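You operate a simulated robot arm through the tools that you are given. There is no shell and no other tool.

You are at the controls of a simulated robot arm. One attempt, no reset.

## Task
Wipe the green-ringed port, fit its coupling, start the engine and load it.
Fine: the port is dusty: blue rag, put back; wipe before coupling, couple before starting; start once, with the red lever at DUMP. What is to be rubbed or washed off counts as gone when no trace of it is left.

It is judged by the outcome, as a careful person would: the job done as asked, and still so three seconds after it is handed in. It fails if anything else is knocked over, pushed out of place, dropped, spilled or broken.

## Robot
A 6-joint arm with a two-finger parallel gripper, fixed in place. Base frame: the origin is at the foot of the arm, x ahead of it, y to its left, z up; the work surface is at about z = 840. Units: mm, rad, N and s.
With the tool pointing down near the work surface it reaches from about 240 to 640 mm from the base axis. Its first joint turns from -1.152 to 1.152 rad. Payload 2.7 kg.
The TCP is the grasp point between the finger pads, 23 mm short of the fingertips. In the tool frame z runs along the fingers and y along their closing line. Largest opening 94 mm; finger width 38, thickness 10; the body of the gripper, 54 by 96 mm, starts 39 mm behind the TCP.
Orientation is that of the tool frame in the base frame, as [roll, pitch, yaw] about the fixed x, y, z axes, in that order (R = Rz(yaw) Ry(pitch) Rx(roll)). With the fingers straight down and closing along the base's y, the tool's x points along the base's -x, its y along +y and its z along -z.

## Interface
- The arm moves only by the tool apply_moves. Its argument "steps" is a list that holds one entry, the list of rows, each a list of 7 numbers: the shift along the tool's x, y, z in mm, then the turn, a rotation vector about the tool's x, y, z in rad, then the opening, from 0 (shut) to 1 (fully open). In form: [[[x, y, z, wx, wy, wz, fingers], ...]]. A call has 1 to 20 rows; each row shifts and turns the commanded pose from where the row before left it, along the tool's axes as they then stand. A row lasts 0.2 s, in which the tool goes at most 50 mm and 0.15 rad; a call with a longer step from one row to the next is refused whole, and so is a gripper value outside its range. A pose out of reach is approached as far as the arm can. The call stops where the force on the tool passes 50 N (or 10 N more than at its start, if that is more) or the arm is blocked; 0.2 s more then pass. Each finger travels about 45 mm/s and halts on what it meets, pressing with about 30 N; the grip force reading is that of the motor and also rises with nothing between the fingers. The clock runs only during rows and for 0.2 s after the last one: add rows that do not move to give the fingers time. The reply holds the time, the measured pose of the TCP, the force on the tool along the base axes, the opening and the grip force, in the units named above and with some noise, with the torque about the TCP (base axes, N m) and any sound that the robot's microphone picked up.
- Cameras (640 x 400 px; columns grow to the right, rows downward): "scene" is fixed at [109.3, -472.9, 1405.5]; the picture's right is [0.26, -0.97, 0.00], its down [-0.57, -0.15, -0.80] and it looks along [0.78, 0.21, -0.59] (base axes); focal length 214 px, centre (320, 200). "wrist" rides on the gripper at [86, 16, -75] in the tool frame; the picture's right is [-0.19, 0.98, 0.00], its down [-0.58, -0.11, -0.81] and it looks along [-0.79, -0.15, 0.59] (tool axes); focal length 243 px, centre (320, 200).
- snapshot(camera): a new picture of that camera. The clock stands still meanwhile.
- locate(camera, pixels): for up to 12 pixels [column, row] of the newest picture of that camera ("zoom" is the newest enlarged one), the place [x, y, z] in the base frame of the surface seen there, good to about 2 mm, but the place of the scene camera against the robot may be out by one fixed shift of up to 12 mm in any direction. The clock stands still meanwhile.
- zoom(camera, box): a new picture of the part [left, top, right, bottom] of that camera's present view, enlarged. The clock stands still meanwhile.
- hand_in(): hands the job in; it is judged then, once.

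Open the gripper and draw the arm clear of the work before you hand the job in, unless the task says otherwise.

The tools are called after ">>>" by a JSON object that holds its "name" and its "arguments". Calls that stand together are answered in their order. apply_moves: Moves the arm, as the interface text tells. Its arguments: {"type":"object","properties":{"steps":{"type":"array"}},"required":["steps"]} The other tools are called the same way: snapshot (camera) takes a picture; locate (camera, pixels) gives the place of the surface under pixels of a picture; zoom (camera, box) takes an enlarged picture of a part of a camera's view; hand_in () hands the job in.

At the start:

```text
t: 0.0
tcp_pos: [402.5, -86.2, 1201.8]
orientation: [3.14, 0.001, 3.141]
wrist_force: [0.5, 0.1, 0.4]
torque: [-0.02, 0.02, 0.02]
finger_gap: 93.7
finger_force: 0.1
```

scene: 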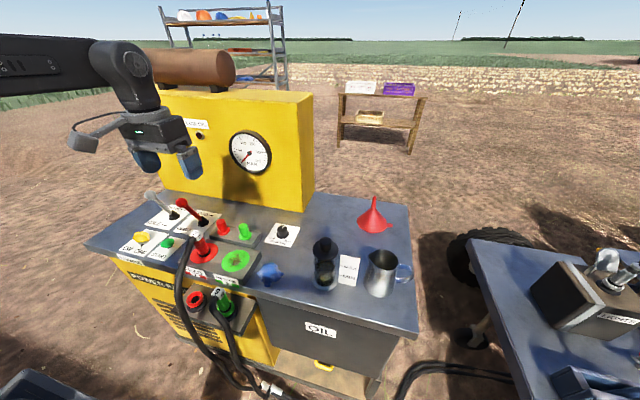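
wrist: 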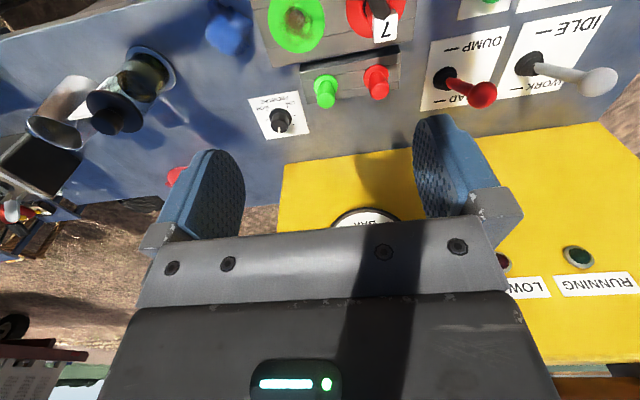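

The scene shows a power unit with controls around (120-290, 190-310). I'll zoom in on the parts before moving anything.

>>> {"name": "zoom", "arguments": {"camera": "scene", "box": [100, 180, 260, 280]}}

>>> {"name": "zoom", "arguments": {"camera": "scene", "box": [160, 240, 320, 340]}}

>>> {"name": "zoom", "arguments": {"camera": "scene", "box": [240, 190, 430, 310]}}

>>> {"name": "zoom", "arguments": {"camera": "wrist", "box": [200, 0, 640, 275]}}

>>> {"name": "zoom", "arguments": {"camera": "scene", "box": [150, 90, 310, 190]}}

```text
4.00 times, centred on (180, 230) of scene
```

zoom: 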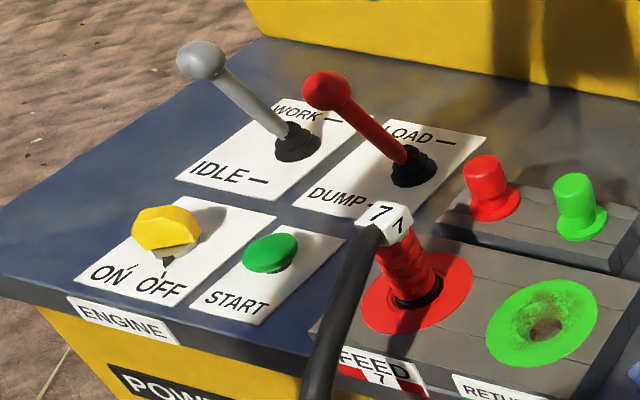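

```text
4.00 times, centred on (240, 290) of scene
```

zoom: 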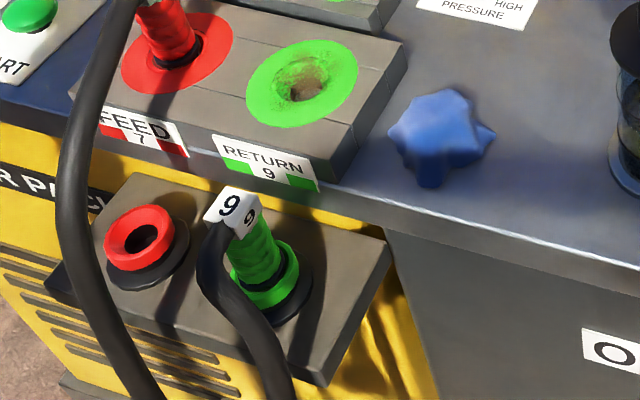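

```text
3.33 times, centred on (335, 250) of scene
```

zoom: 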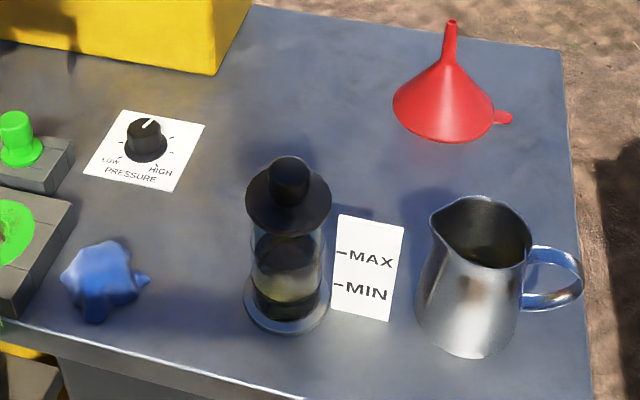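

```text
1.45 times, centred on (420, 138) of wrist
```

zoom: 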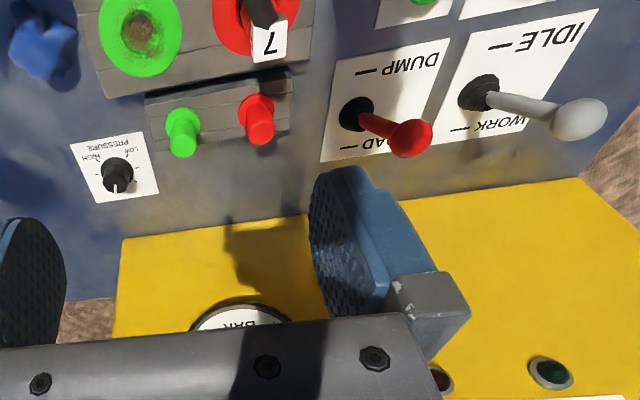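

```text
4.00 times, centred on (230, 140) of scene
```

zoom: 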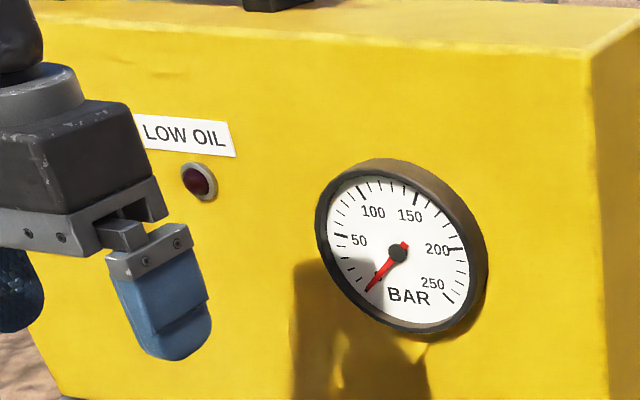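

The zooms show the green RETURN port dusty at (235,261), coupling 9 parked at (222,300), the rag at (270,272), and the levers behind. I'll measure these points.

>>> {"name": "zoom", "arguments": {"camera": "scene", "box": [100, 180, 260, 280]}}

>>> {"name": "locate", "arguments": {"camera": "zoom", "pixels": [[200, 60], [295, 145], [325, 92], [413, 165], [165, 228], [270, 252], [545, 328], [487, 175], [575, 195], [520, 240], [410, 310], [380, 222]]}}

>>> {"name": "zoom", "arguments": {"camera": "scene", "box": [160, 240, 320, 340]}}

>>> {"name": "locate", "arguments": {"camera": "zoom", "pixels": [[305, 85], [350, 75], [260, 100], [240, 205], [255, 250], [270, 285], [350, 330], [145, 240], [440, 100], [440, 140], [400, 140], [490, 135]]}}

>>> {"name": "zoom", "arguments": {"camera": "scene", "box": [300, 225, 380, 295]}}

```text
4.00 times, centred on (180, 230) of scene
```

zoom: 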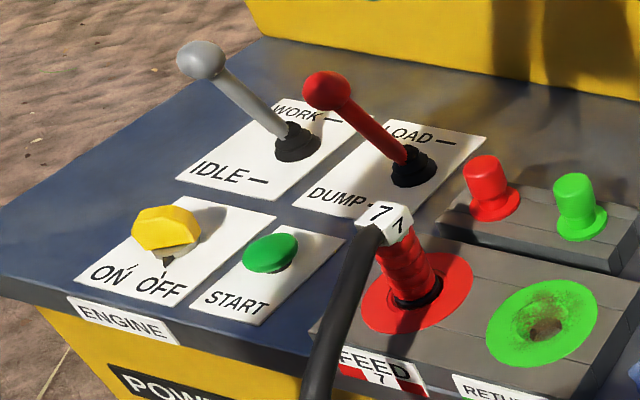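

```text
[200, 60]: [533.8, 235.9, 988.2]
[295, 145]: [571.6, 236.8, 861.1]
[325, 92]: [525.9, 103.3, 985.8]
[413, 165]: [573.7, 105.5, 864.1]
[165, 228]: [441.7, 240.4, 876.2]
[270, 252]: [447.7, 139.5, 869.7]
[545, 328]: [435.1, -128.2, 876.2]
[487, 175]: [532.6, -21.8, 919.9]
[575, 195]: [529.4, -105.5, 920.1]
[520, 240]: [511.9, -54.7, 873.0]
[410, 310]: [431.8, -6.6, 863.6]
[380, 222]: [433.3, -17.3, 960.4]
```

```text
4.00 times, centred on (240, 290) of scene
```

zoom: 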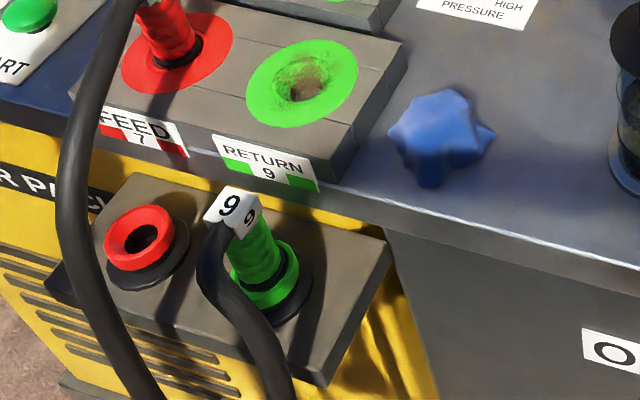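

```text
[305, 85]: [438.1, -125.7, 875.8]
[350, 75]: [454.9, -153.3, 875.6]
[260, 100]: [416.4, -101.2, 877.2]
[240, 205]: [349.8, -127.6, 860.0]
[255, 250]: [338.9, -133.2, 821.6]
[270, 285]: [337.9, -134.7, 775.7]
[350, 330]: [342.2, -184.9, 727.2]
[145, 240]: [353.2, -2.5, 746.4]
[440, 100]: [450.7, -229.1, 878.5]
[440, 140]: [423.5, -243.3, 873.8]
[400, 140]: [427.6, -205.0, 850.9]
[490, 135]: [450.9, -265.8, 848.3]
```

```text
5.71 times, centred on (340, 260) of scene
```

zoom: 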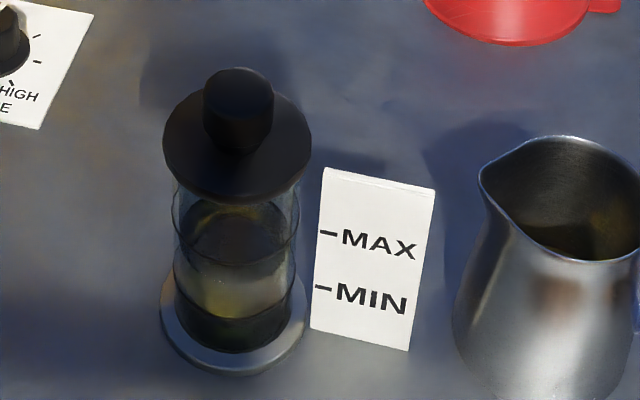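

The levers both lean towards the robot (knobs at x≈530, pivots ≈575), i.e. IDLE and DUMP. I'll draw the arm back so the wrist camera sees the control deck, since its locations carry no fixed shift.

>>> {"name": "apply_moves", "arguments": {"steps": [[[40, 0, 0, 0, 0, 0, 1], [40, 0, 0, 0, 0, 0, 1], [40, 0, 0, 0, 0, 0, 1], [20, 0, 0, 0, 0, 0, 1], [0, 0, 0, 0, 0, 0, 1]]]}}

>>> {"name": "snapshot", "arguments": {"camera": "wrist"}}

>>> {"name": "snapshot", "arguments": {"camera": "scene"}}

```text
t: 1.2
tcp_pos: [262.9, -84.9, 1202.0]
orientation: [3.138, 0.002, 3.141]
wrist_force: [-0.6, 0.1, 0.4]
torque: [0.02, -0.01, 0.0]
finger_gap: 94.0
finger_force: 0.0
```

```text
taken
```

wrist: 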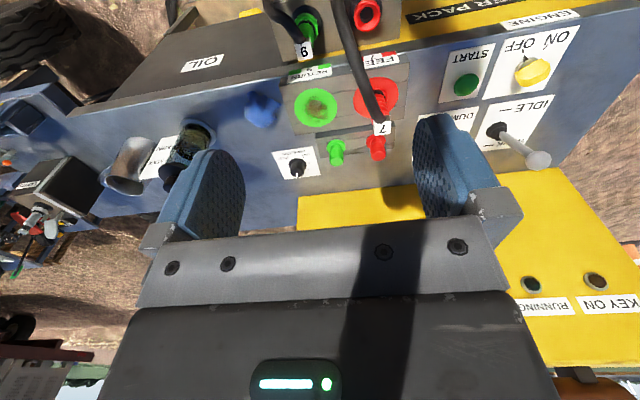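

```text
taken
```

scene: 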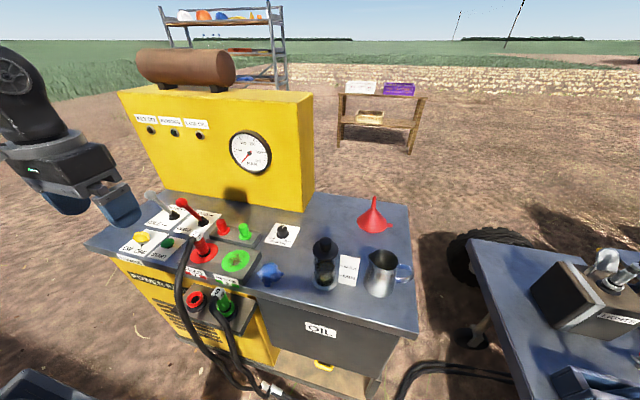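

The wrist view now shows the green port (316,106), rag (261,110), coupling 9 (305,35), key (532,70), START (466,85). I'll zoom in and locate them.

>>> {"name": "zoom", "arguments": {"camera": "wrist", "box": [230, 0, 430, 125]}}

>>> {"name": "locate", "arguments": {"camera": "wrist", "pixels": [[316, 106], [300, 106], [332, 106], [316, 92], [316, 122], [261, 110], [306, 49], [368, 14], [532, 70], [466, 85], [538, 160], [493, 130]]}}

>>> {"name": "zoom", "arguments": {"camera": "wrist", "box": [400, 20, 600, 180]}}

>>> {"name": "zoom", "arguments": {"camera": "wrist", "box": [80, 80, 280, 205]}}

>>> {"name": "zoom", "arguments": {"camera": "scene", "box": [120, 90, 280, 190]}}

```text
3.20 times, centred on (330, 62) of wrist
```

zoom: 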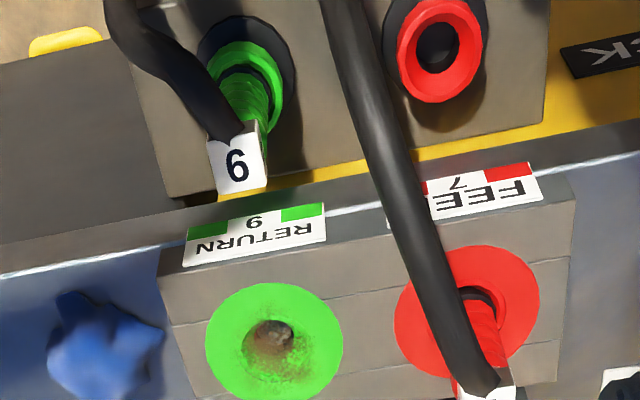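

```text
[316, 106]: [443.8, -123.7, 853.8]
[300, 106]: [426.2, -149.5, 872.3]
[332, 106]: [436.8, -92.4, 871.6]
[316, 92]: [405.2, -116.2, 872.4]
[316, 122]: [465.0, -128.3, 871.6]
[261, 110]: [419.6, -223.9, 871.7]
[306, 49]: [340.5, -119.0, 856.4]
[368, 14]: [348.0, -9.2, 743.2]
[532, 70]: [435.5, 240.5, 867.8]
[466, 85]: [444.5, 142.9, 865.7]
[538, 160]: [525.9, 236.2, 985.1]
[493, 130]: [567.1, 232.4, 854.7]
```

```text
2.50 times, centred on (500, 100) of wrist
```

zoom: 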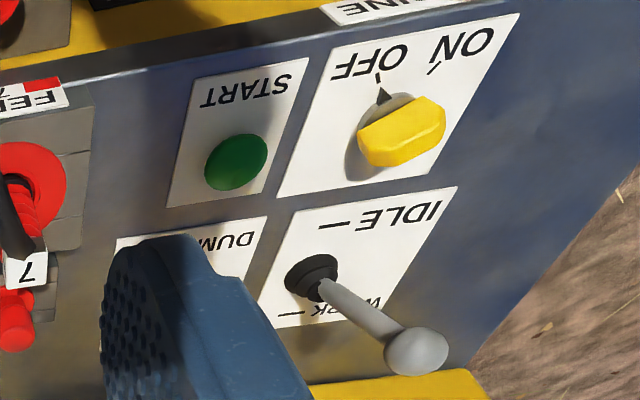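

```text
3.20 times, centred on (180, 142) of wrist
```

zoom: 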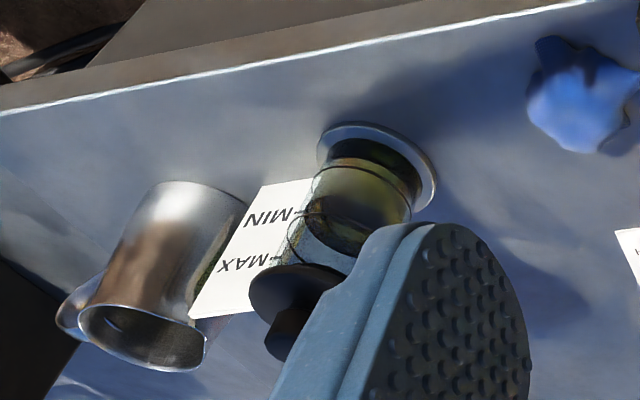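

```text
4.00 times, centred on (200, 140) of scene
```

zoom: 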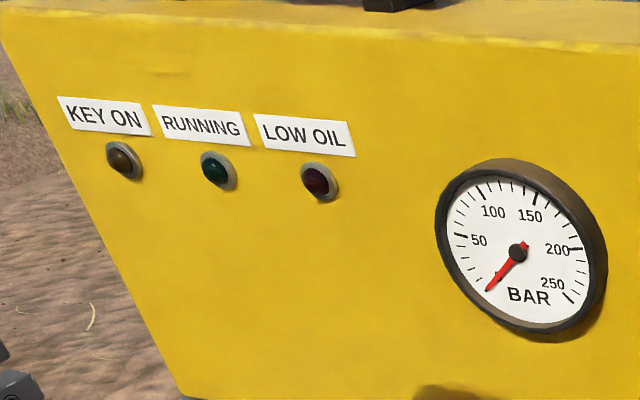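

Key pointer is at OFF, all lamps dark, gauge zero. I'll go over towards the rag for a closer wrist look before grasping.

>>> {"name": "apply_moves", "arguments": {"steps": [[[0, -40, 40, 0, 0, 0, 1], [0, -40, 40, 0, 0, 0, 1], [0, -40, 40, 0, 0, 0, 1], [0, -20, 30, 0, 0, 0, 1], [0, 0, 0, 0, 0, 0, 1]]]}}

>>> {"name": "snapshot", "arguments": {"camera": "wrist"}}

```text
refused: row 1 steps farther than a row can; nothing moved
```

```text
taken
```

wrist: 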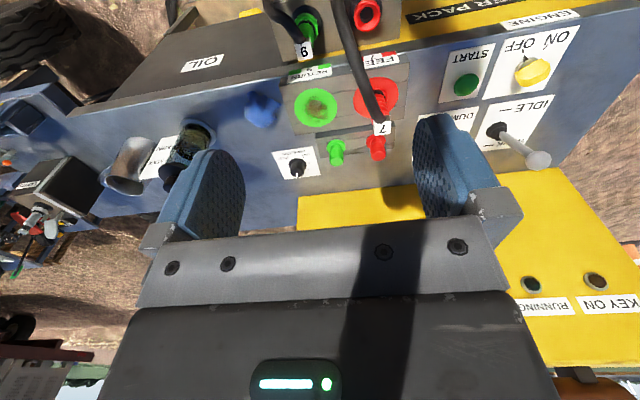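

The row was refused because the diagonal step was over 50 mm; nothing moved and the view is the same. I'll repeat with smaller steps.

>>> {"name": "apply_moves", "arguments": {"steps": [[[0, -30, 30, 0, 0, 0, 1], [0, -30, 30, 0, 0, 0, 1], [0, -30, 30, 0, 0, 0, 1], [0, -30, 30, 0, 0, 0, 1], [0, -20, 30, 0, 0, 0, 1], [0, 0, 0, 0, 0, 0, 1]]]}}

>>> {"name": "snapshot", "arguments": {"camera": "wrist"}}

```text
t: 2.6
tcp_pos: [262.6, -226.7, 1052.4]
orientation: [3.14, 0.002, 3.14]
wrist_force: [0.2, -0.3, -0.5]
torque: [0.03, -0.03, -0.05]
finger_gap: 93.9
finger_force: 0.0
```

```text
taken
```

wrist: 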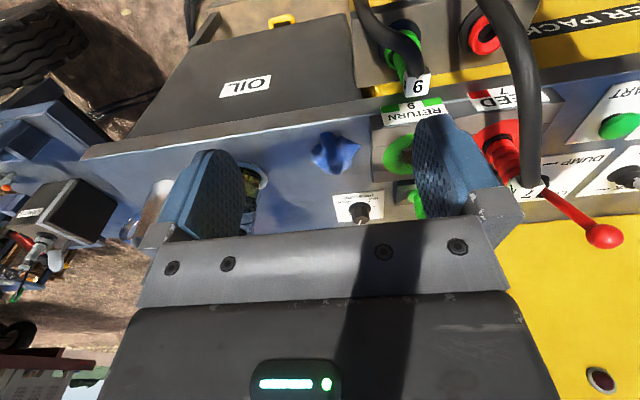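

The rag is at (335,152) between the fingers' line of sight. I'll zoom and locate its extents and the block edge.

>>> {"name": "zoom", "arguments": {"camera": "wrist", "box": [280, 60, 440, 220]}}

>>> {"name": "locate", "arguments": {"camera": "wrist", "pixels": [[335, 152], [315, 152], [356, 148], [335, 138], [335, 170], [345, 140], [325, 165], [372, 150], [398, 150], [415, 85], [300, 150], [335, 120]]}}

```text
2.50 times, centred on (360, 140) of wrist
```

zoom: 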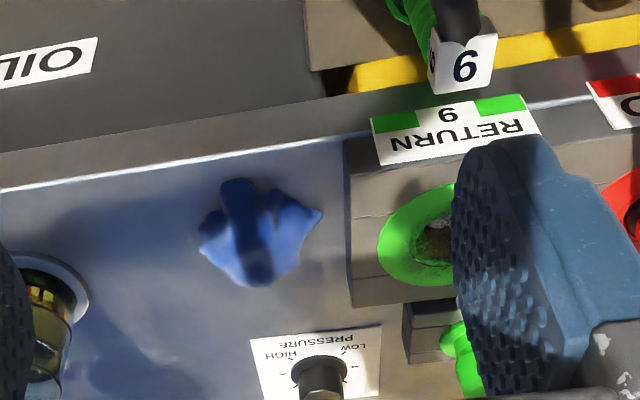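

```text
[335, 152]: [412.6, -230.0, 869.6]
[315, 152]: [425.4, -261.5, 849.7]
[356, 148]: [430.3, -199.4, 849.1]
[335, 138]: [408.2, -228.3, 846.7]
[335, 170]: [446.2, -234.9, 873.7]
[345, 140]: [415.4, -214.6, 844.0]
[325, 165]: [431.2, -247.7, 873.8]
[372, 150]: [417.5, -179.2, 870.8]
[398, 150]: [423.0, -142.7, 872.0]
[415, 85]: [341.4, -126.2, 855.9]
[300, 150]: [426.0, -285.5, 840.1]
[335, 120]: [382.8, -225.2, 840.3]
```

The rag spans roughly x 400–465, y −263…−198, top 874. The sight glass is nearby, so I'll locate it for clearance before descending.

>>> {"name": "locate", "arguments": {"camera": "scene", "pixels": [[324, 243], [315, 252], [313, 278], [325, 290], [335, 250], [322, 240], [282, 232], [302, 235], [270, 272], [258, 272], [283, 275], [250, 285]]}}

>>> {"name": "zoom", "arguments": {"camera": "scene", "box": [240, 220, 360, 310]}}

```text
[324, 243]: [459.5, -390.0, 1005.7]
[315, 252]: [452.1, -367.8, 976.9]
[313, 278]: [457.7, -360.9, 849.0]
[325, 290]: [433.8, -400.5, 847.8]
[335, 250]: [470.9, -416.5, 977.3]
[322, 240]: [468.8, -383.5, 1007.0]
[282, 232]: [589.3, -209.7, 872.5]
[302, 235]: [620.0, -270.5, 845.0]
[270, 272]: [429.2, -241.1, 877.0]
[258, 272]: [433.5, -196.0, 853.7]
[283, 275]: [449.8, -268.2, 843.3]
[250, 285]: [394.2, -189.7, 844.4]
```

```text
4.44 times, centred on (300, 265) of scene
```

zoom: 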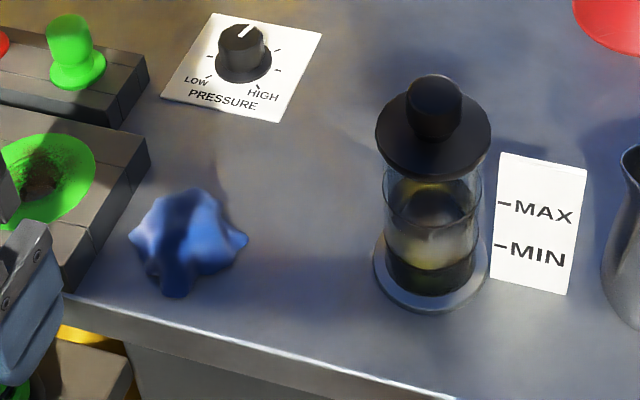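

Sight glass sits at y≈−390, well clear. I move over the rag centre (430,−232) and lower to z≈930 with the opening reduced to 0.8.

>>> {"name": "apply_moves", "arguments": {"steps": [[[-45, 0, 0, 0, 0, 0, 0.8], [-45, 0, 0, 0, 0, 0, 0.8], [-45, -3, 0, 0, 0, 0, 0.8], [-32.4, -2.3, 0, 0, 0, 0, 0.8], [0, 0, 40, 0, 0, 0, 0.8], [0, 0, 40, 0, 0, 0, 0.8], [0, 0, 40, 0, 0, 0, 0.8], [0, 0, 0, 0, 0, 0, 0.8]]]}}

>>> {"name": "snapshot", "arguments": {"camera": "wrist"}}

>>> {"name": "snapshot", "arguments": {"camera": "scene"}}

```text
t: 4.4
tcp_pos: [430.0, -230.9, 932.8]
orientation: [3.141, 0.002, 3.139]
wrist_force: [-0.3, 0.8, 0.4]
torque: [-0.02, -0.01, -0.01]
finger_gap: 75.0
finger_force: 0.0
```

```text
taken
```

wrist: 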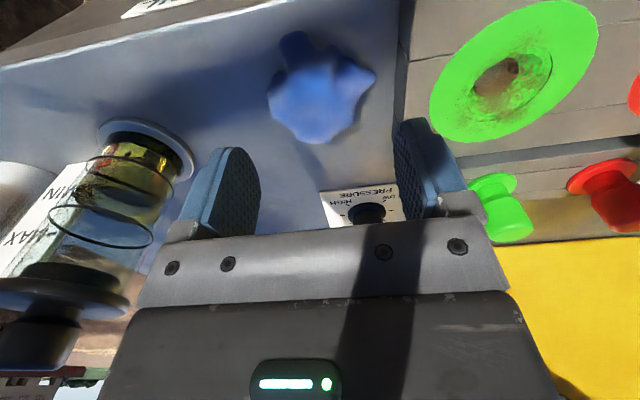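

```text
taken
```

scene: 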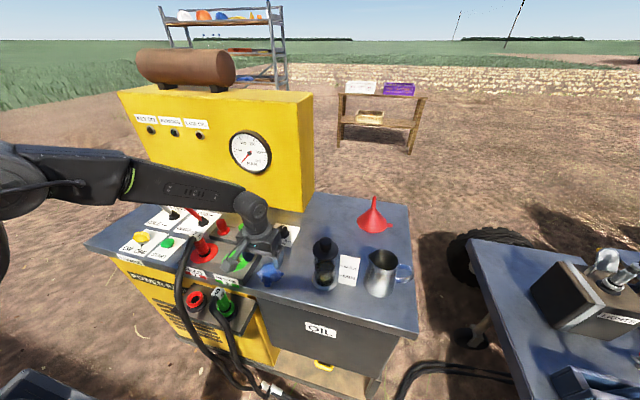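

The oil sight glass is well visible at (120,190) and the rag at (318,95). I'll zoom on both and locate the rag outline.

>>> {"name": "zoom", "arguments": {"camera": "wrist", "box": [0, 100, 240, 300]}}

>>> {"name": "locate", "arguments": {"camera": "wrist", "pixels": [[318, 95], [285, 95], [355, 95], [318, 60], [318, 125], [295, 40], [372, 78], [270, 85], [310, 140], [360, 70], [400, 90], [495, 70]]}}

>>> {"name": "zoom", "arguments": {"camera": "wrist", "box": [400, 0, 640, 150]}}

```text
2.00 times, centred on (120, 200) of wrist
```

zoom: 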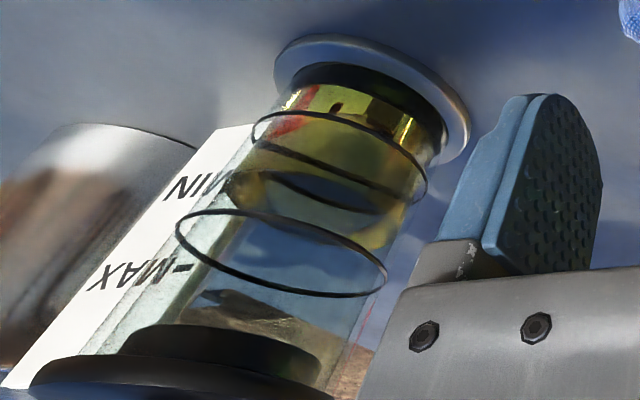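

```text
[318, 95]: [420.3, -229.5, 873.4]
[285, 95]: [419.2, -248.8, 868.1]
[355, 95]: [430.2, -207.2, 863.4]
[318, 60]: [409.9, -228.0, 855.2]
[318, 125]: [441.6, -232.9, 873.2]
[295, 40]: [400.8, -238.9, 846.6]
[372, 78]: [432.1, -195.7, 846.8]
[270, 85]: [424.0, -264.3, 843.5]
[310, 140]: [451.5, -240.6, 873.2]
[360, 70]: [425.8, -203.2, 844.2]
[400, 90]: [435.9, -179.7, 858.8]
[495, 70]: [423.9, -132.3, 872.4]
```

```text
2.67 times, centred on (520, 75) of wrist
```

zoom: 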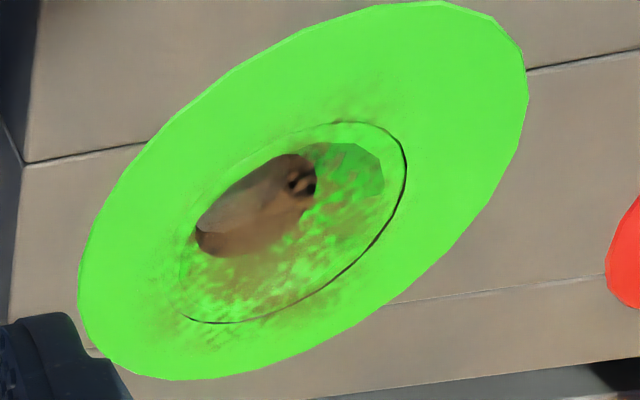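

Oil sits between MIN and MAX, so it's fine. Now I lower 58 mm onto the rag and close the fingers.

>>> {"name": "apply_moves", "arguments": {"steps": [[[0, 0, 30, 0, 0, 0, 0.8], [0, 0, 20, 0, 0, 0, 0.8], [0, 0, 9, 0, 0, 0, 0.8], [0, 0, 0, 0, 0, 0, 0.5], [0, 0, 0, 0, 0, 0, 0.2], [0, 0, 0, 0, 0, 0, 0], [0, 0, 0, 0, 0, 0, 0], [0, 0, 0, 0, 0, 0, 0], [0, 0, 0, 0, 0, 0, 0], [0, 0, 0, 0, 0, 0, 0]]]}}

>>> {"name": "snapshot", "arguments": {"camera": "wrist"}}

>>> {"name": "zoom", "arguments": {"camera": "scene", "box": [200, 200, 340, 310]}}

```text
t: 6.6
tcp_pos: [431.0, -231.1, 873.1]
orientation: [3.14, 0.002, -3.141]
wrist_force: [0.1, 0.4, -0.5]
torque: [0.01, -0.01, -0.01]
finger_gap: 47.5
finger_force: 30.2
```

```text
taken
```

wrist: 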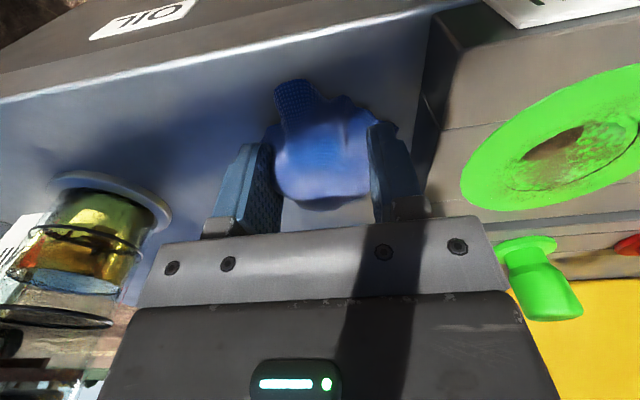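

```text
3.64 times, centred on (270, 255) of scene
```

zoom: 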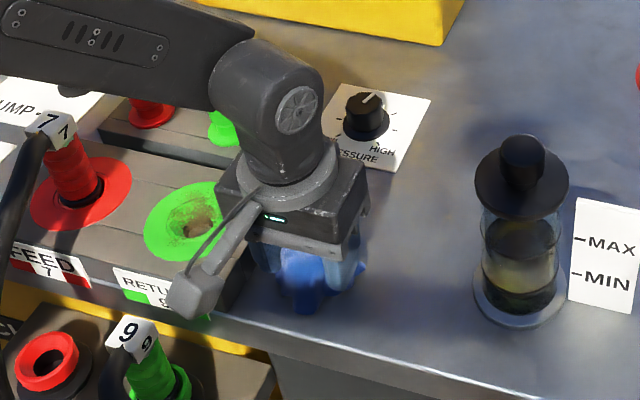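

The rag is held (gap 47.5, 30 N). I lift it 80 mm and check it comes along, then carry it over the port at about (436,−122).

>>> {"name": "apply_moves", "arguments": {"steps": [[[0, 0, -20, 0, 0, 0, 0], [0, 0, -30, 0, 0, 0, 0], [0, 0, -30, 0, 0, 0, 0], [0, 40, 0, 0, 0, 0, 0], [-5, 40, 0, 0, 0, 0, 0], [0, 29, 0, 0, 0, 0, 0], [0, 0, 0, 0, 0, 0, 0]]]}}

>>> {"name": "snapshot", "arguments": {"camera": "wrist"}}

>>> {"name": "zoom", "arguments": {"camera": "scene", "box": [160, 190, 320, 310]}}

```text
t: 8.2
tcp_pos: [435.9, -121.5, 950.3]
orientation: [3.14, 0.002, 3.139]
wrist_force: [-0.6, 0.3, -0.4]
torque: [0.0, 0.02, -0.02]
finger_gap: 0.0
finger_force: 29.9
```

```text
taken
```

wrist: 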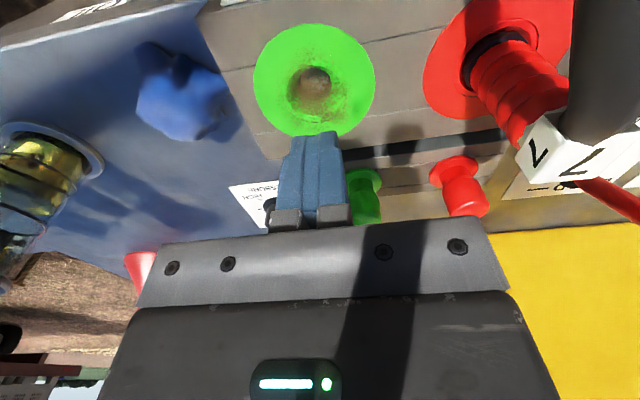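

```text
3.33 times, centred on (240, 250) of scene
```

zoom: 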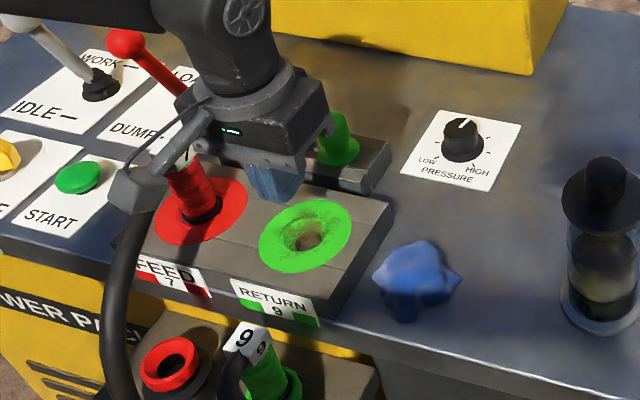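

The fingers slipped off the rag (gap 0); it is still near its place at (185,95). First I'll locate the port ring edges and the rag again from this good view.

>>> {"name": "locate", "arguments": {"camera": "wrist", "pixels": [[258, 80], [372, 80], [314, 27], [280, 40], [352, 45], [285, 122], [185, 95], [150, 95], [215, 95], [185, 60], [190, 120], [205, 130]]}}

>>> {"name": "zoom", "arguments": {"camera": "wrist", "box": [100, 0, 420, 150]}}

```text
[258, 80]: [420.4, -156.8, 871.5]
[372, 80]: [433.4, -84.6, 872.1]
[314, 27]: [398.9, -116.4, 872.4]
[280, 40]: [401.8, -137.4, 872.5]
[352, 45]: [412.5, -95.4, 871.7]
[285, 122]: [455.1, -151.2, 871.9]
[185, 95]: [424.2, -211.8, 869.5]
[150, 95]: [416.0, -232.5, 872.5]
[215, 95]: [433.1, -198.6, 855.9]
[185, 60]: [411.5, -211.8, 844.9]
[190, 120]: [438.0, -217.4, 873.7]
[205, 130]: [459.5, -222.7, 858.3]
```

```text
2.00 times, centred on (260, 75) of wrist
```

zoom: 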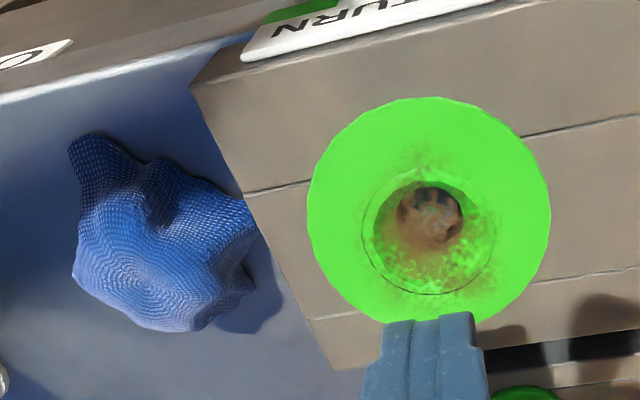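

The port centre works out at (435.5,−122), plate z 872. I go back over the rag and grasp lower this time, TCP z≈866 (tips 3 mm above the table).

>>> {"name": "apply_moves", "arguments": {"steps": [[[0, -40, 0, 0, 0, 0, 0.4], [5, -40, 0, 0, 0, 0, 0.8], [0, -29, 0, 0, 0, 0, 0.8], [0, 0, 0, 0, 0, 0, 0.8], [0, 0, 0, 0, 0, 0, 0.8], [0, 0, 0, 0, 0, 0, 0.8], [0, 0, 40, 0, 0, 0, 0.8], [0, 0, 30, 0, 0, 0, 0.8], [0, 0, 14, 0, 0, 0, 0.8], [0, 0, 0, 0, 0, 0, 0.8]]]}}

>>> {"name": "snapshot", "arguments": {"camera": "wrist"}}

```text
t: 10.4
tcp_pos: [430.6, -231.7, 868.7]
orientation: [3.14, 0.001, -3.141]
wrist_force: [-0.6, 0.6, -0.4]
torque: [-0.01, -0.03, -0.02]
finger_gap: 74.9
finger_force: 0.0
```

```text
taken
```

wrist: 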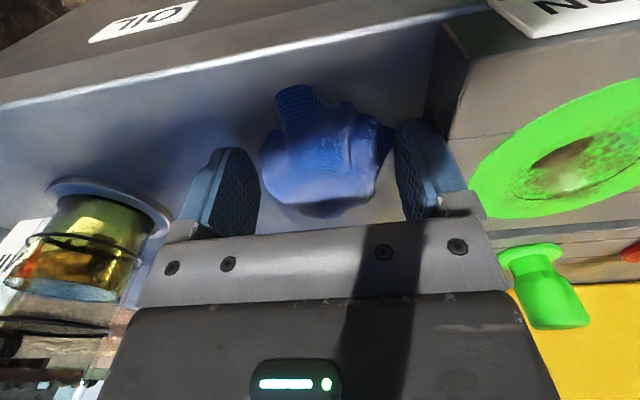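

The rag sits between the fingers (262–393 px). I lower 2 mm more and close.

>>> {"name": "apply_moves", "arguments": {"steps": [[[0, 0, 2, 0, 0, 0, 0.8], [0, 0, 0, 0, 0, 0, 0.5], [0, 0, 0, 0, 0, 0, 0.2], [0, 0, 0, 0, 0, 0, 0], [0, 0, 0, 0, 0, 0, 0], [0, 0, 0, 0, 0, 0, 0], [0, 0, 0, 0, 0, 0, 0], [0, 0, 0, 0, 0, 0, 0], [0, 0, -10, 0, 0, 0, 0], [0, 0, -10, 0, 0, 0, 0]]]}}

>>> {"name": "snapshot", "arguments": {"camera": "wrist"}}

```text
t: 12.6
tcp_pos: [430.8, -230.9, 885.6]
orientation: [3.141, 0.002, 3.141]
wrist_force: [0.8, 0.7, -1.1]
torque: [0.0, -0.03, 0.0]
finger_gap: 47.2
finger_force: 30.1
```

```text
taken
```

wrist: 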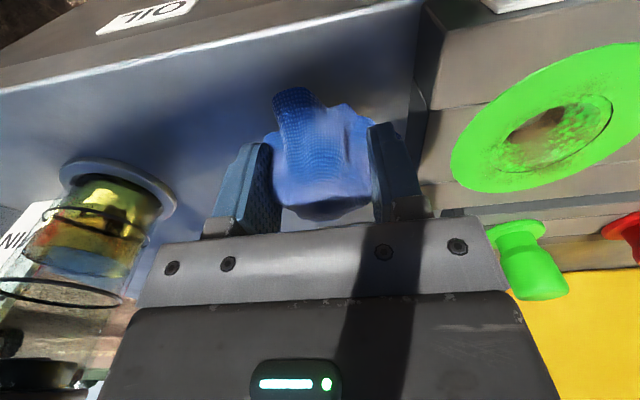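

After 20 mm of lift the gap is still 47 mm and the force shows a bit of weight. I lift gently further and check again.

>>> {"name": "apply_moves", "arguments": {"steps": [[[0, 0, -15, 0, 0, 0, 0], [0, 0, -15, 0, 0, 0, 0], [0, 0, -15, 0, 0, 0, 0], [0, 0, -15, 0, 0, 0, 0], [0, 0, 0, 0, 0, 0, 0]]]}}

>>> {"name": "snapshot", "arguments": {"camera": "wrist"}}

>>> {"name": "zoom", "arguments": {"camera": "scene", "box": [180, 190, 340, 310]}}

```text
t: 13.8
tcp_pos: [430.4, -229.8, 946.6]
orientation: [3.139, 0.002, -3.141]
wrist_force: [0.4, 0.1, -1.1]
torque: [-0.01, 0.0, -0.01]
finger_gap: 47.4
finger_force: 29.9
```

```text
taken
```

wrist: 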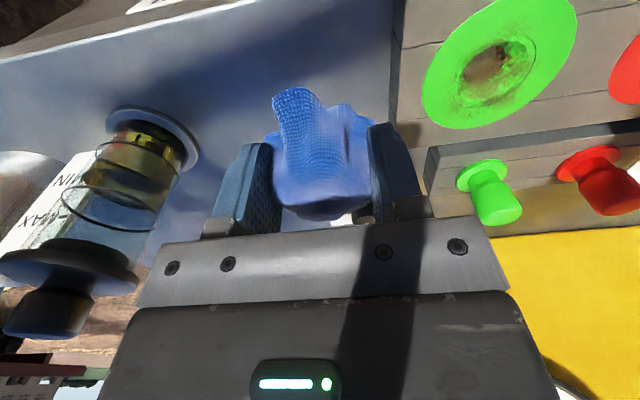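

```text
3.33 times, centred on (260, 250) of scene
```

zoom: 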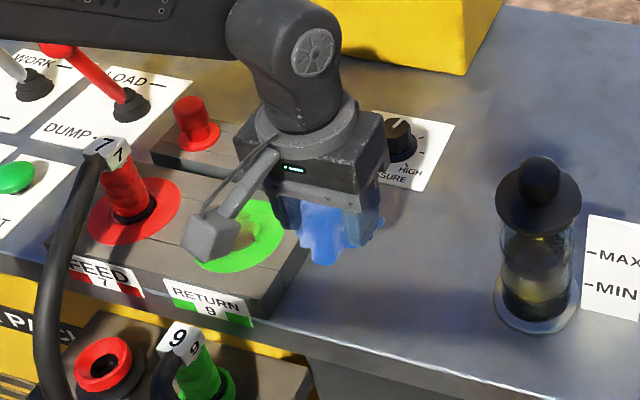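

The rag is held firmly now. I carry it over the port centre (435.5,−122).

>>> {"name": "apply_moves", "arguments": {"steps": [[[0, 35, 0, 0, 0, 0, 0], [0, 35, 0, 0, 0, 0, 0], [-5, 37.8, 0, 0, 0, 0, 0], [0, 0, 20, 0, 0, 0, 0], [0, 0, 15, 0, 0, 0, 0], [0, 0, 0, 0, 0, 0, 0]]]}}

>>> {"name": "snapshot", "arguments": {"camera": "wrist"}}

>>> {"name": "zoom", "arguments": {"camera": "scene", "box": [160, 190, 320, 310]}}

```text
t: 15.2
tcp_pos: [434.0, -123.6, 913.0]
orientation: [3.14, 0.003, 3.14]
wrist_force: [0.7, -0.6, -0.6]
torque: [-0.03, 0.0, -0.04]
finger_gap: 47.5
finger_force: 29.9
```

```text
taken
```

wrist: 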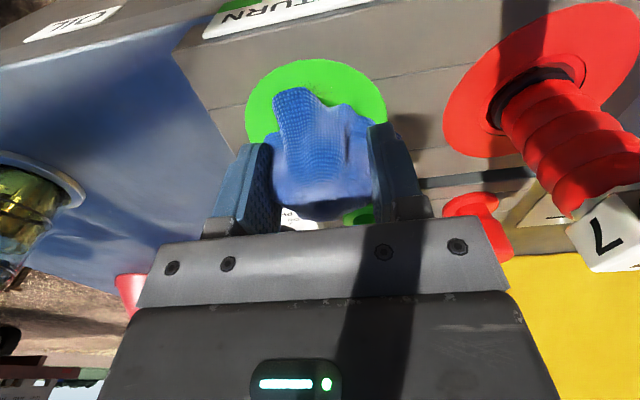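

```text
3.33 times, centred on (240, 250) of scene
```

zoom: 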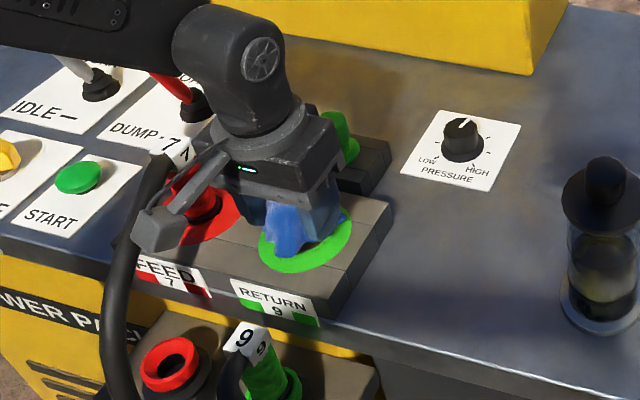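

The rag hangs over the ring. I lower in small steps until the force shows contact (expected near z≈899).

>>> {"name": "apply_moves", "arguments": {"steps": [[[0, 0, 5, 0, 0, 0, 0], [0, 0, 4, 0, 0, 0, 0], [0, 0, 3, 0, 0, 0, 0], [0, 0, 0, 0, 0, 0, 0]]]}}

```text
t: 16.2
tcp_pos: [435.1, -122.1, 900.4]
orientation: [3.141, 0.001, -3.141]
wrist_force: [-0.1, 0.6, -0.1]
torque: [0.01, 0.02, 0.0]
finger_gap: 47.4
finger_force: 30.2
```

At z 900.4 there is barely any contact force. I go on down 1–2 mm at a time.

>>> {"name": "apply_moves", "arguments": {"steps": [[[0, 0, 1.5, 0, 0, 0, 0], [0, 0, 1.5, 0, 0, 0, 0], [0, 0, 0, 0, 0, 0, 0]]]}}

```text
t: 17.0
tcp_pos: [435.2, -123.3, 898.4]
orientation: [3.14, 0.003, -3.141]
wrist_force: [-3.4, -0.7, 15.3]
torque: [-0.04, 0.31, -0.01]
finger_gap: 47.2
finger_force: 29.5
```

Contact is about 15 N at z 898. I rub in strokes over the dusty area at this height.

>>> {"name": "apply_moves", "arguments": {"steps": [[[8, 0, 0, 0, 0, 0, 0], [8, 0, 0, 0, 0, 0, 0], [-8, 8, 0, 0, 0, 0, 0], [-8, 8, 0, 0, 0, 0, 0], [-8, -8, 0, 0, 0, 0, 0], [-8, -8, 0, 0, 0, 0, 0], [8, -8, 0, 0, 0, 0, 0], [8, -8, 0, 0, 0, 0, 0], [8, 8, 0, 0, 0, 0, 0], [8, 8, 0, 0, 0, 0, 0], [-10, 0, 0, 0, 0, 0, 0], [-10, 0, 0, 0, 0, 0, 0], [-10, 0, 0, 0, 0, 0, 0], [7, 8, 0, 0, 0, 0, 0], [7, 8, 0, 0, 0, 0, 0], [0, -10, 0, 0, 0, 0, 0], [0, -10, 0, 0, 0, 0, 0], [0, -10, 0, 0, 0, 0, 0], [0, 14, 0, 0, 0, 0, 0], [0, 0, 0, 0, 0, 0, 0]]]}}

>>> {"name": "snapshot", "arguments": {"camera": "wrist"}}

```text
t: 21.2
tcp_pos: [435.3, -123.6, 897.6]
orientation: [-3.141, 0.002, 3.141]
wrist_force: [1.4, -9.6, 18.3]
torque: [-0.19, 0.26, 0.13]
finger_gap: 47.4
finger_force: 29.6
```

```text
taken
```

wrist: 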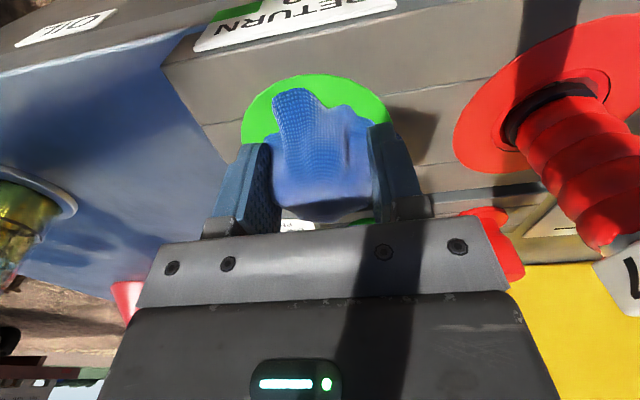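

The strokes went through with steady force. I lift and shift the rag aside to inspect the port.

>>> {"name": "apply_moves", "arguments": {"steps": [[[0, 0, -15, 0, 0, 0, 0], [0, 0, -20, 0, 0, 0, 0], [0, -30, 0, 0, 0, 0, 0], [0, -40, 0, 0, 0, 0, 0], [0, 0, 0, 0, 0, 0, 0]]]}}

>>> {"name": "snapshot", "arguments": {"camera": "wrist"}}

>>> {"name": "zoom", "arguments": {"camera": "scene", "box": [195, 235, 275, 285]}}

```text
t: 22.4
tcp_pos: [433.1, -194.5, 931.7]
orientation: [3.14, 0.001, 3.14]
wrist_force: [0.3, 0.7, -0.9]
torque: [-0.02, 0.01, -0.02]
finger_gap: 47.1
finger_force: 29.7
```

```text
taken
```

wrist: 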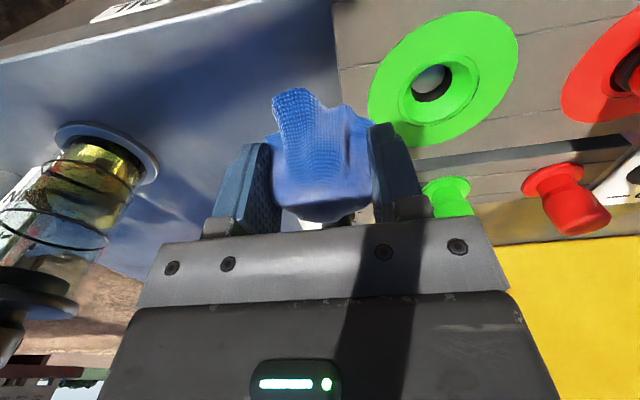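

```text
8.00 times, centred on (235, 260) of scene
```

zoom: 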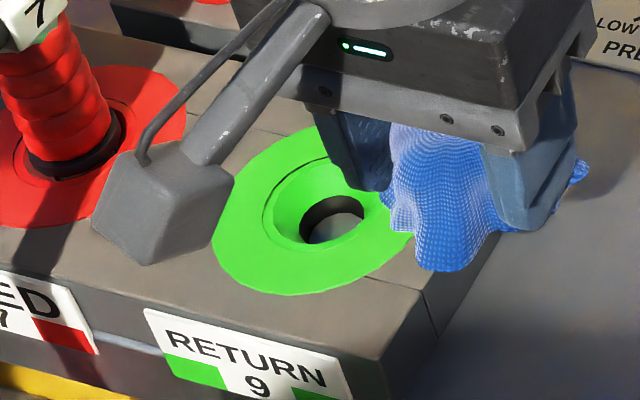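

The port looks clean now; I'll zoom on it closely in the wrist view to be sure no trace is left.

>>> {"name": "zoom", "arguments": {"camera": "wrist", "box": [350, 0, 530, 150]}}

>>> {"name": "locate", "arguments": {"camera": "wrist", "pixels": [[433, 78], [412, 85], [468, 75], [440, 55], [445, 115], [372, 100], [513, 50], [430, 22]]}}

```text
2.67 times, centred on (440, 75) of wrist
```

zoom: 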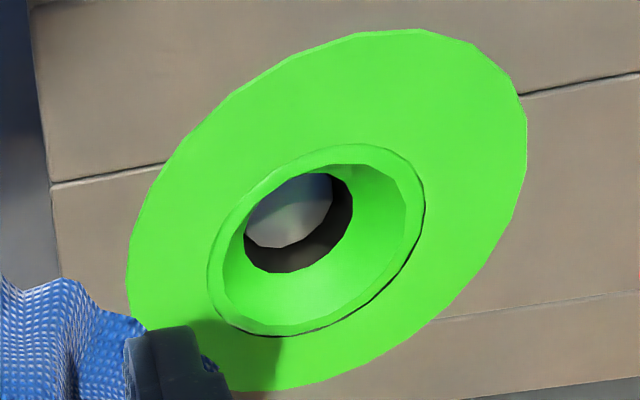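

```text
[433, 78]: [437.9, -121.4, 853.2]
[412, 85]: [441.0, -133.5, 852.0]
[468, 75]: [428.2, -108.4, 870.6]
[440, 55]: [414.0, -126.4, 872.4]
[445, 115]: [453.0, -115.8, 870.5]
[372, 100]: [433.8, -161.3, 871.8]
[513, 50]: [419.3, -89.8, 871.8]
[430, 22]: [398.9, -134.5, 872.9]
```

Clean: no trace left. I put the rag back at (430,−231), lowering to the grasp height z≈867 before opening gently.

>>> {"name": "apply_moves", "arguments": {"steps": [[[4, -36.5, 0, 0, 0, 0, 0], [0, 0, 0, 0, 0, 0, 0], [0, 0, 30, 0, 0, 0, 0], [0, 0, 25, 0, 0, 0, 0], [0, 0, 8, 0, 0, 0, 0], [0, 0, 0, 0, 0, 0, 0]]]}}

```text
t: 23.8
tcp_pos: [428.5, -228.3, 868.7]
orientation: [3.141, 0.002, -3.141]
wrist_force: [-0.1, -0.1, -0.8]
torque: [0.04, -0.02, 0.01]
finger_gap: 47.5
finger_force: 30.2
```

At z 868.7 with no contact yet; 1.5 mm lower, then open to 0.8 and rise.

>>> {"name": "apply_moves", "arguments": {"steps": [[[0, -1.5, 1.5, 0, 0, 0, 0], [0, 0, 0, 0, 0, 0, 0.6], [0, 0, 0, 0, 0, 0, 0.75], [0, 0, 0, 0, 0, 0, 0.8], [0, 0, 0, 0, 0, 0, 0.8], [0, 0, -20, 0, 0, 0, 0.8], [0, 0, -40, 0, 0, 0, 0.8], [0, 0, -40, 0, 0, 0, 0.8], [0, 0, -40, 0, 0, 0, 0.8], [40, 0, -20, 0, 0, 0, 0.8], [40, 0, 0, 0, 0, 0, 0.8], [40, 0, 0, 0, 0, 0, 0.8], [0, 0, 0, 0, 0, 0, 0.8]]]}}

>>> {"name": "snapshot", "arguments": {"camera": "wrist"}}

>>> {"name": "snapshot", "arguments": {"camera": "scene"}}

```text
t: 26.6
tcp_pos: [310.3, -229.6, 1026.0]
orientation: [-3.142, 0.002, -3.141]
wrist_force: [0.4, -0.4, -0.2]
torque: [0.0, -0.04, 0.01]
finger_gap: 75.4
finger_force: 0.0
```

```text
taken
```

wrist: 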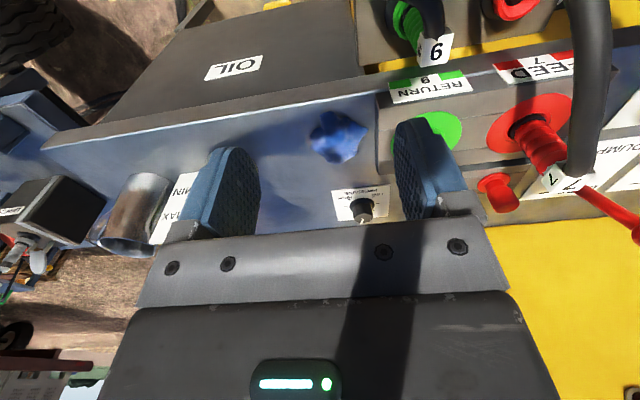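

```text
taken
```

scene: 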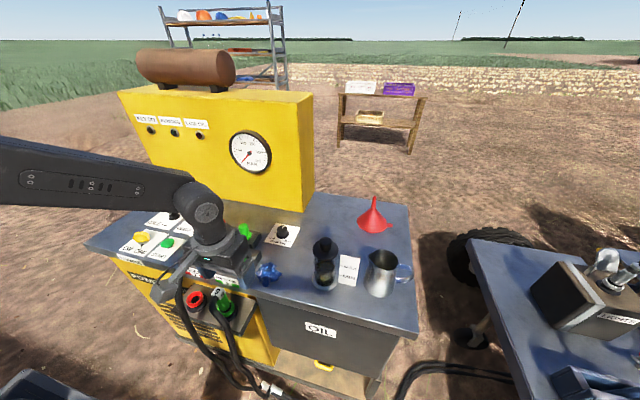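

The rag is back at its place (340,135 in wrist). Next I move back and left to look closely at parked coupling 9.

>>> {"name": "apply_moves", "arguments": {"steps": [[[20, 35, 0, 0, 0, 0, 1], [20, 35, 0, 0, 0, 0, 1], [20, 30, 0, 0, 0, 0, 1], [0, 0, 10, 0, 0, 0, 1], [0, 0, 0, 0, 0, 0, 1]]]}}

>>> {"name": "snapshot", "arguments": {"camera": "wrist"}}

>>> {"name": "zoom", "arguments": {"camera": "scene", "box": [160, 240, 300, 340]}}

```text
t: 27.8
tcp_pos: [250.8, -129.9, 1017.9]
orientation: [3.14, 0.003, 3.14]
wrist_force: [-0.2, -0.6, -0.1]
torque: [-0.01, 0.02, 0.0]
finger_gap: 93.9
finger_force: 0.0
```

```text
taken
```

wrist: 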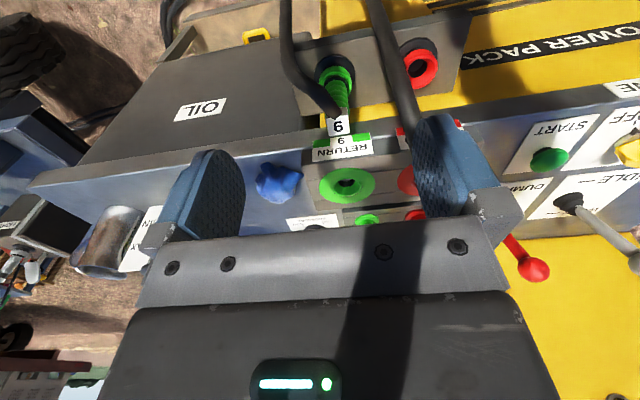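

```text
4.00 times, centred on (230, 290) of scene
```

zoom: 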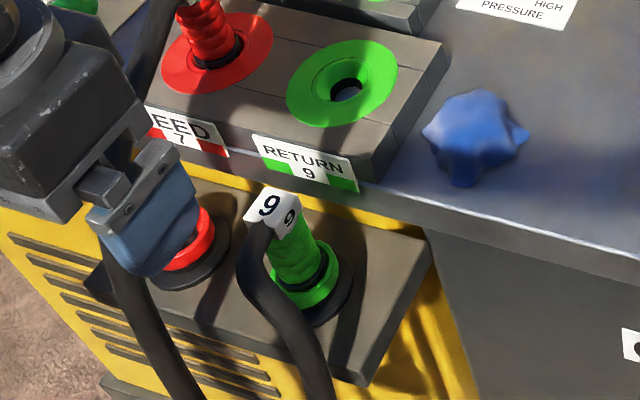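

Coupling 9's tag is at (338,126) and its hose leaves towards me; hose 7 passes at (395,60). I'll locate these and the table edge for clearance.

>>> {"name": "zoom", "arguments": {"camera": "wrist", "box": [270, 0, 450, 220]}}

>>> {"name": "locate", "arguments": {"camera": "wrist", "pixels": [[338, 126], [338, 108], [328, 100], [350, 100], [337, 85], [318, 95], [300, 70], [405, 90], [390, 40], [340, 150], [385, 122], [262, 140]]}}

>>> {"name": "locate", "arguments": {"camera": "scene", "pixels": [[228, 291], [235, 302], [240, 312], [241, 317], [254, 312], [233, 333], [243, 340], [215, 305], [240, 350], [255, 285], [195, 325], [200, 300]]}}

```text
1.82 times, centred on (360, 110) of wrist
```

zoom: 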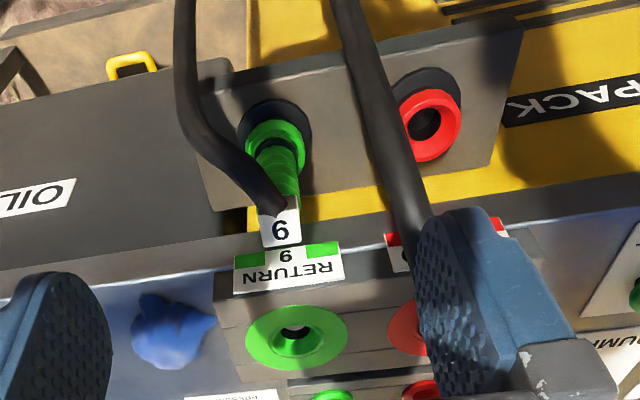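

```text
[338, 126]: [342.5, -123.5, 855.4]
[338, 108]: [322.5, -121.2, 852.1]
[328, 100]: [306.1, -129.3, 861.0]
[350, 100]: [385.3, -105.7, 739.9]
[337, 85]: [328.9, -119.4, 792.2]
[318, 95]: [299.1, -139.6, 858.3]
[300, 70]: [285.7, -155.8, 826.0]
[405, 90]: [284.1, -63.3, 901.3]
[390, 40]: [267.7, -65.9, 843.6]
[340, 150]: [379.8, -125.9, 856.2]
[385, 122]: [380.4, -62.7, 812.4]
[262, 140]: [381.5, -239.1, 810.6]
```

```text
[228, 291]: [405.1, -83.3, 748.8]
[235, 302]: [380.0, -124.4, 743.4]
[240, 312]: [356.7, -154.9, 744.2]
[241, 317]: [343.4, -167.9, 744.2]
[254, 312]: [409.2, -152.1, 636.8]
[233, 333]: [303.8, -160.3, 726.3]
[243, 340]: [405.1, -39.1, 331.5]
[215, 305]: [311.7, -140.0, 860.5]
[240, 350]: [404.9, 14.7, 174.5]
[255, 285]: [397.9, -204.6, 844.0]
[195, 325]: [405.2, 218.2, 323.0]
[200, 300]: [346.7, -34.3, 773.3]
```

Coupling 9 stands around (347,−122), tag top ≈857; hose 7 passes at y≈−63, x≈284. I move above it to z≈930 with the fingers at 0.75 and look again.

>>> {"name": "apply_moves", "arguments": {"steps": [[[-35, 4, 0, 0, 0, 0, 0.75], [-35, 4, 0, 0, 0, 0, 0.75], [-26, 0, 0, 0, 0, 0, 0.75], [0, 0, 40, 0, 0, 0, 0.75], [0, 0, 40, 0, 0, 0, 0.75], [0, 0, 0, 0, 0, 0, 0.75]]]}}

>>> {"name": "snapshot", "arguments": {"camera": "wrist"}}

>>> {"name": "zoom", "arguments": {"camera": "scene", "box": [140, 200, 300, 340]}}

```text
t: 29.2
tcp_pos: [348.5, -123.6, 936.5]
orientation: [3.139, 0.002, 3.139]
wrist_force: [-0.8, -0.5, -0.2]
torque: [0.02, -0.01, -0.01]
finger_gap: 70.5
finger_force: 0.0
```

```text
taken
```

wrist: 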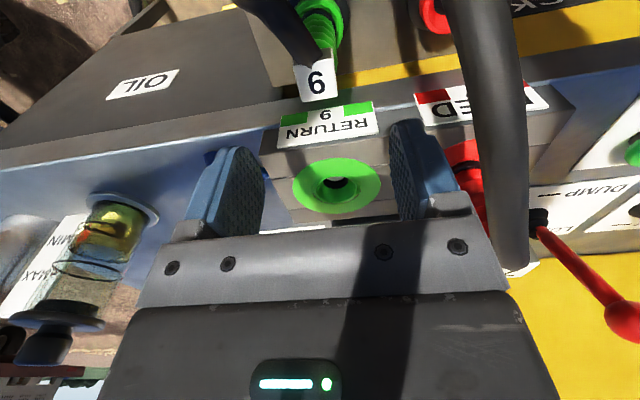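

```text
2.86 times, centred on (220, 270) of scene
```

zoom: 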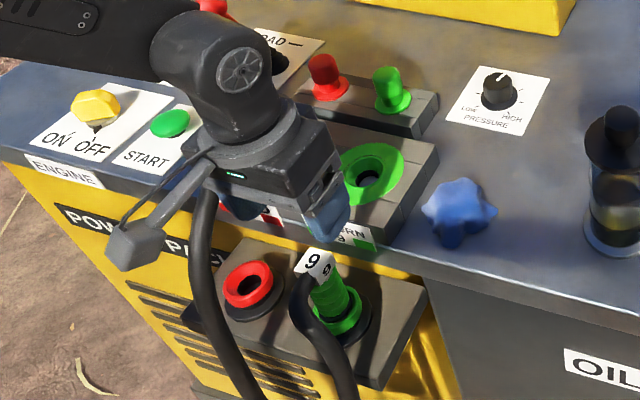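

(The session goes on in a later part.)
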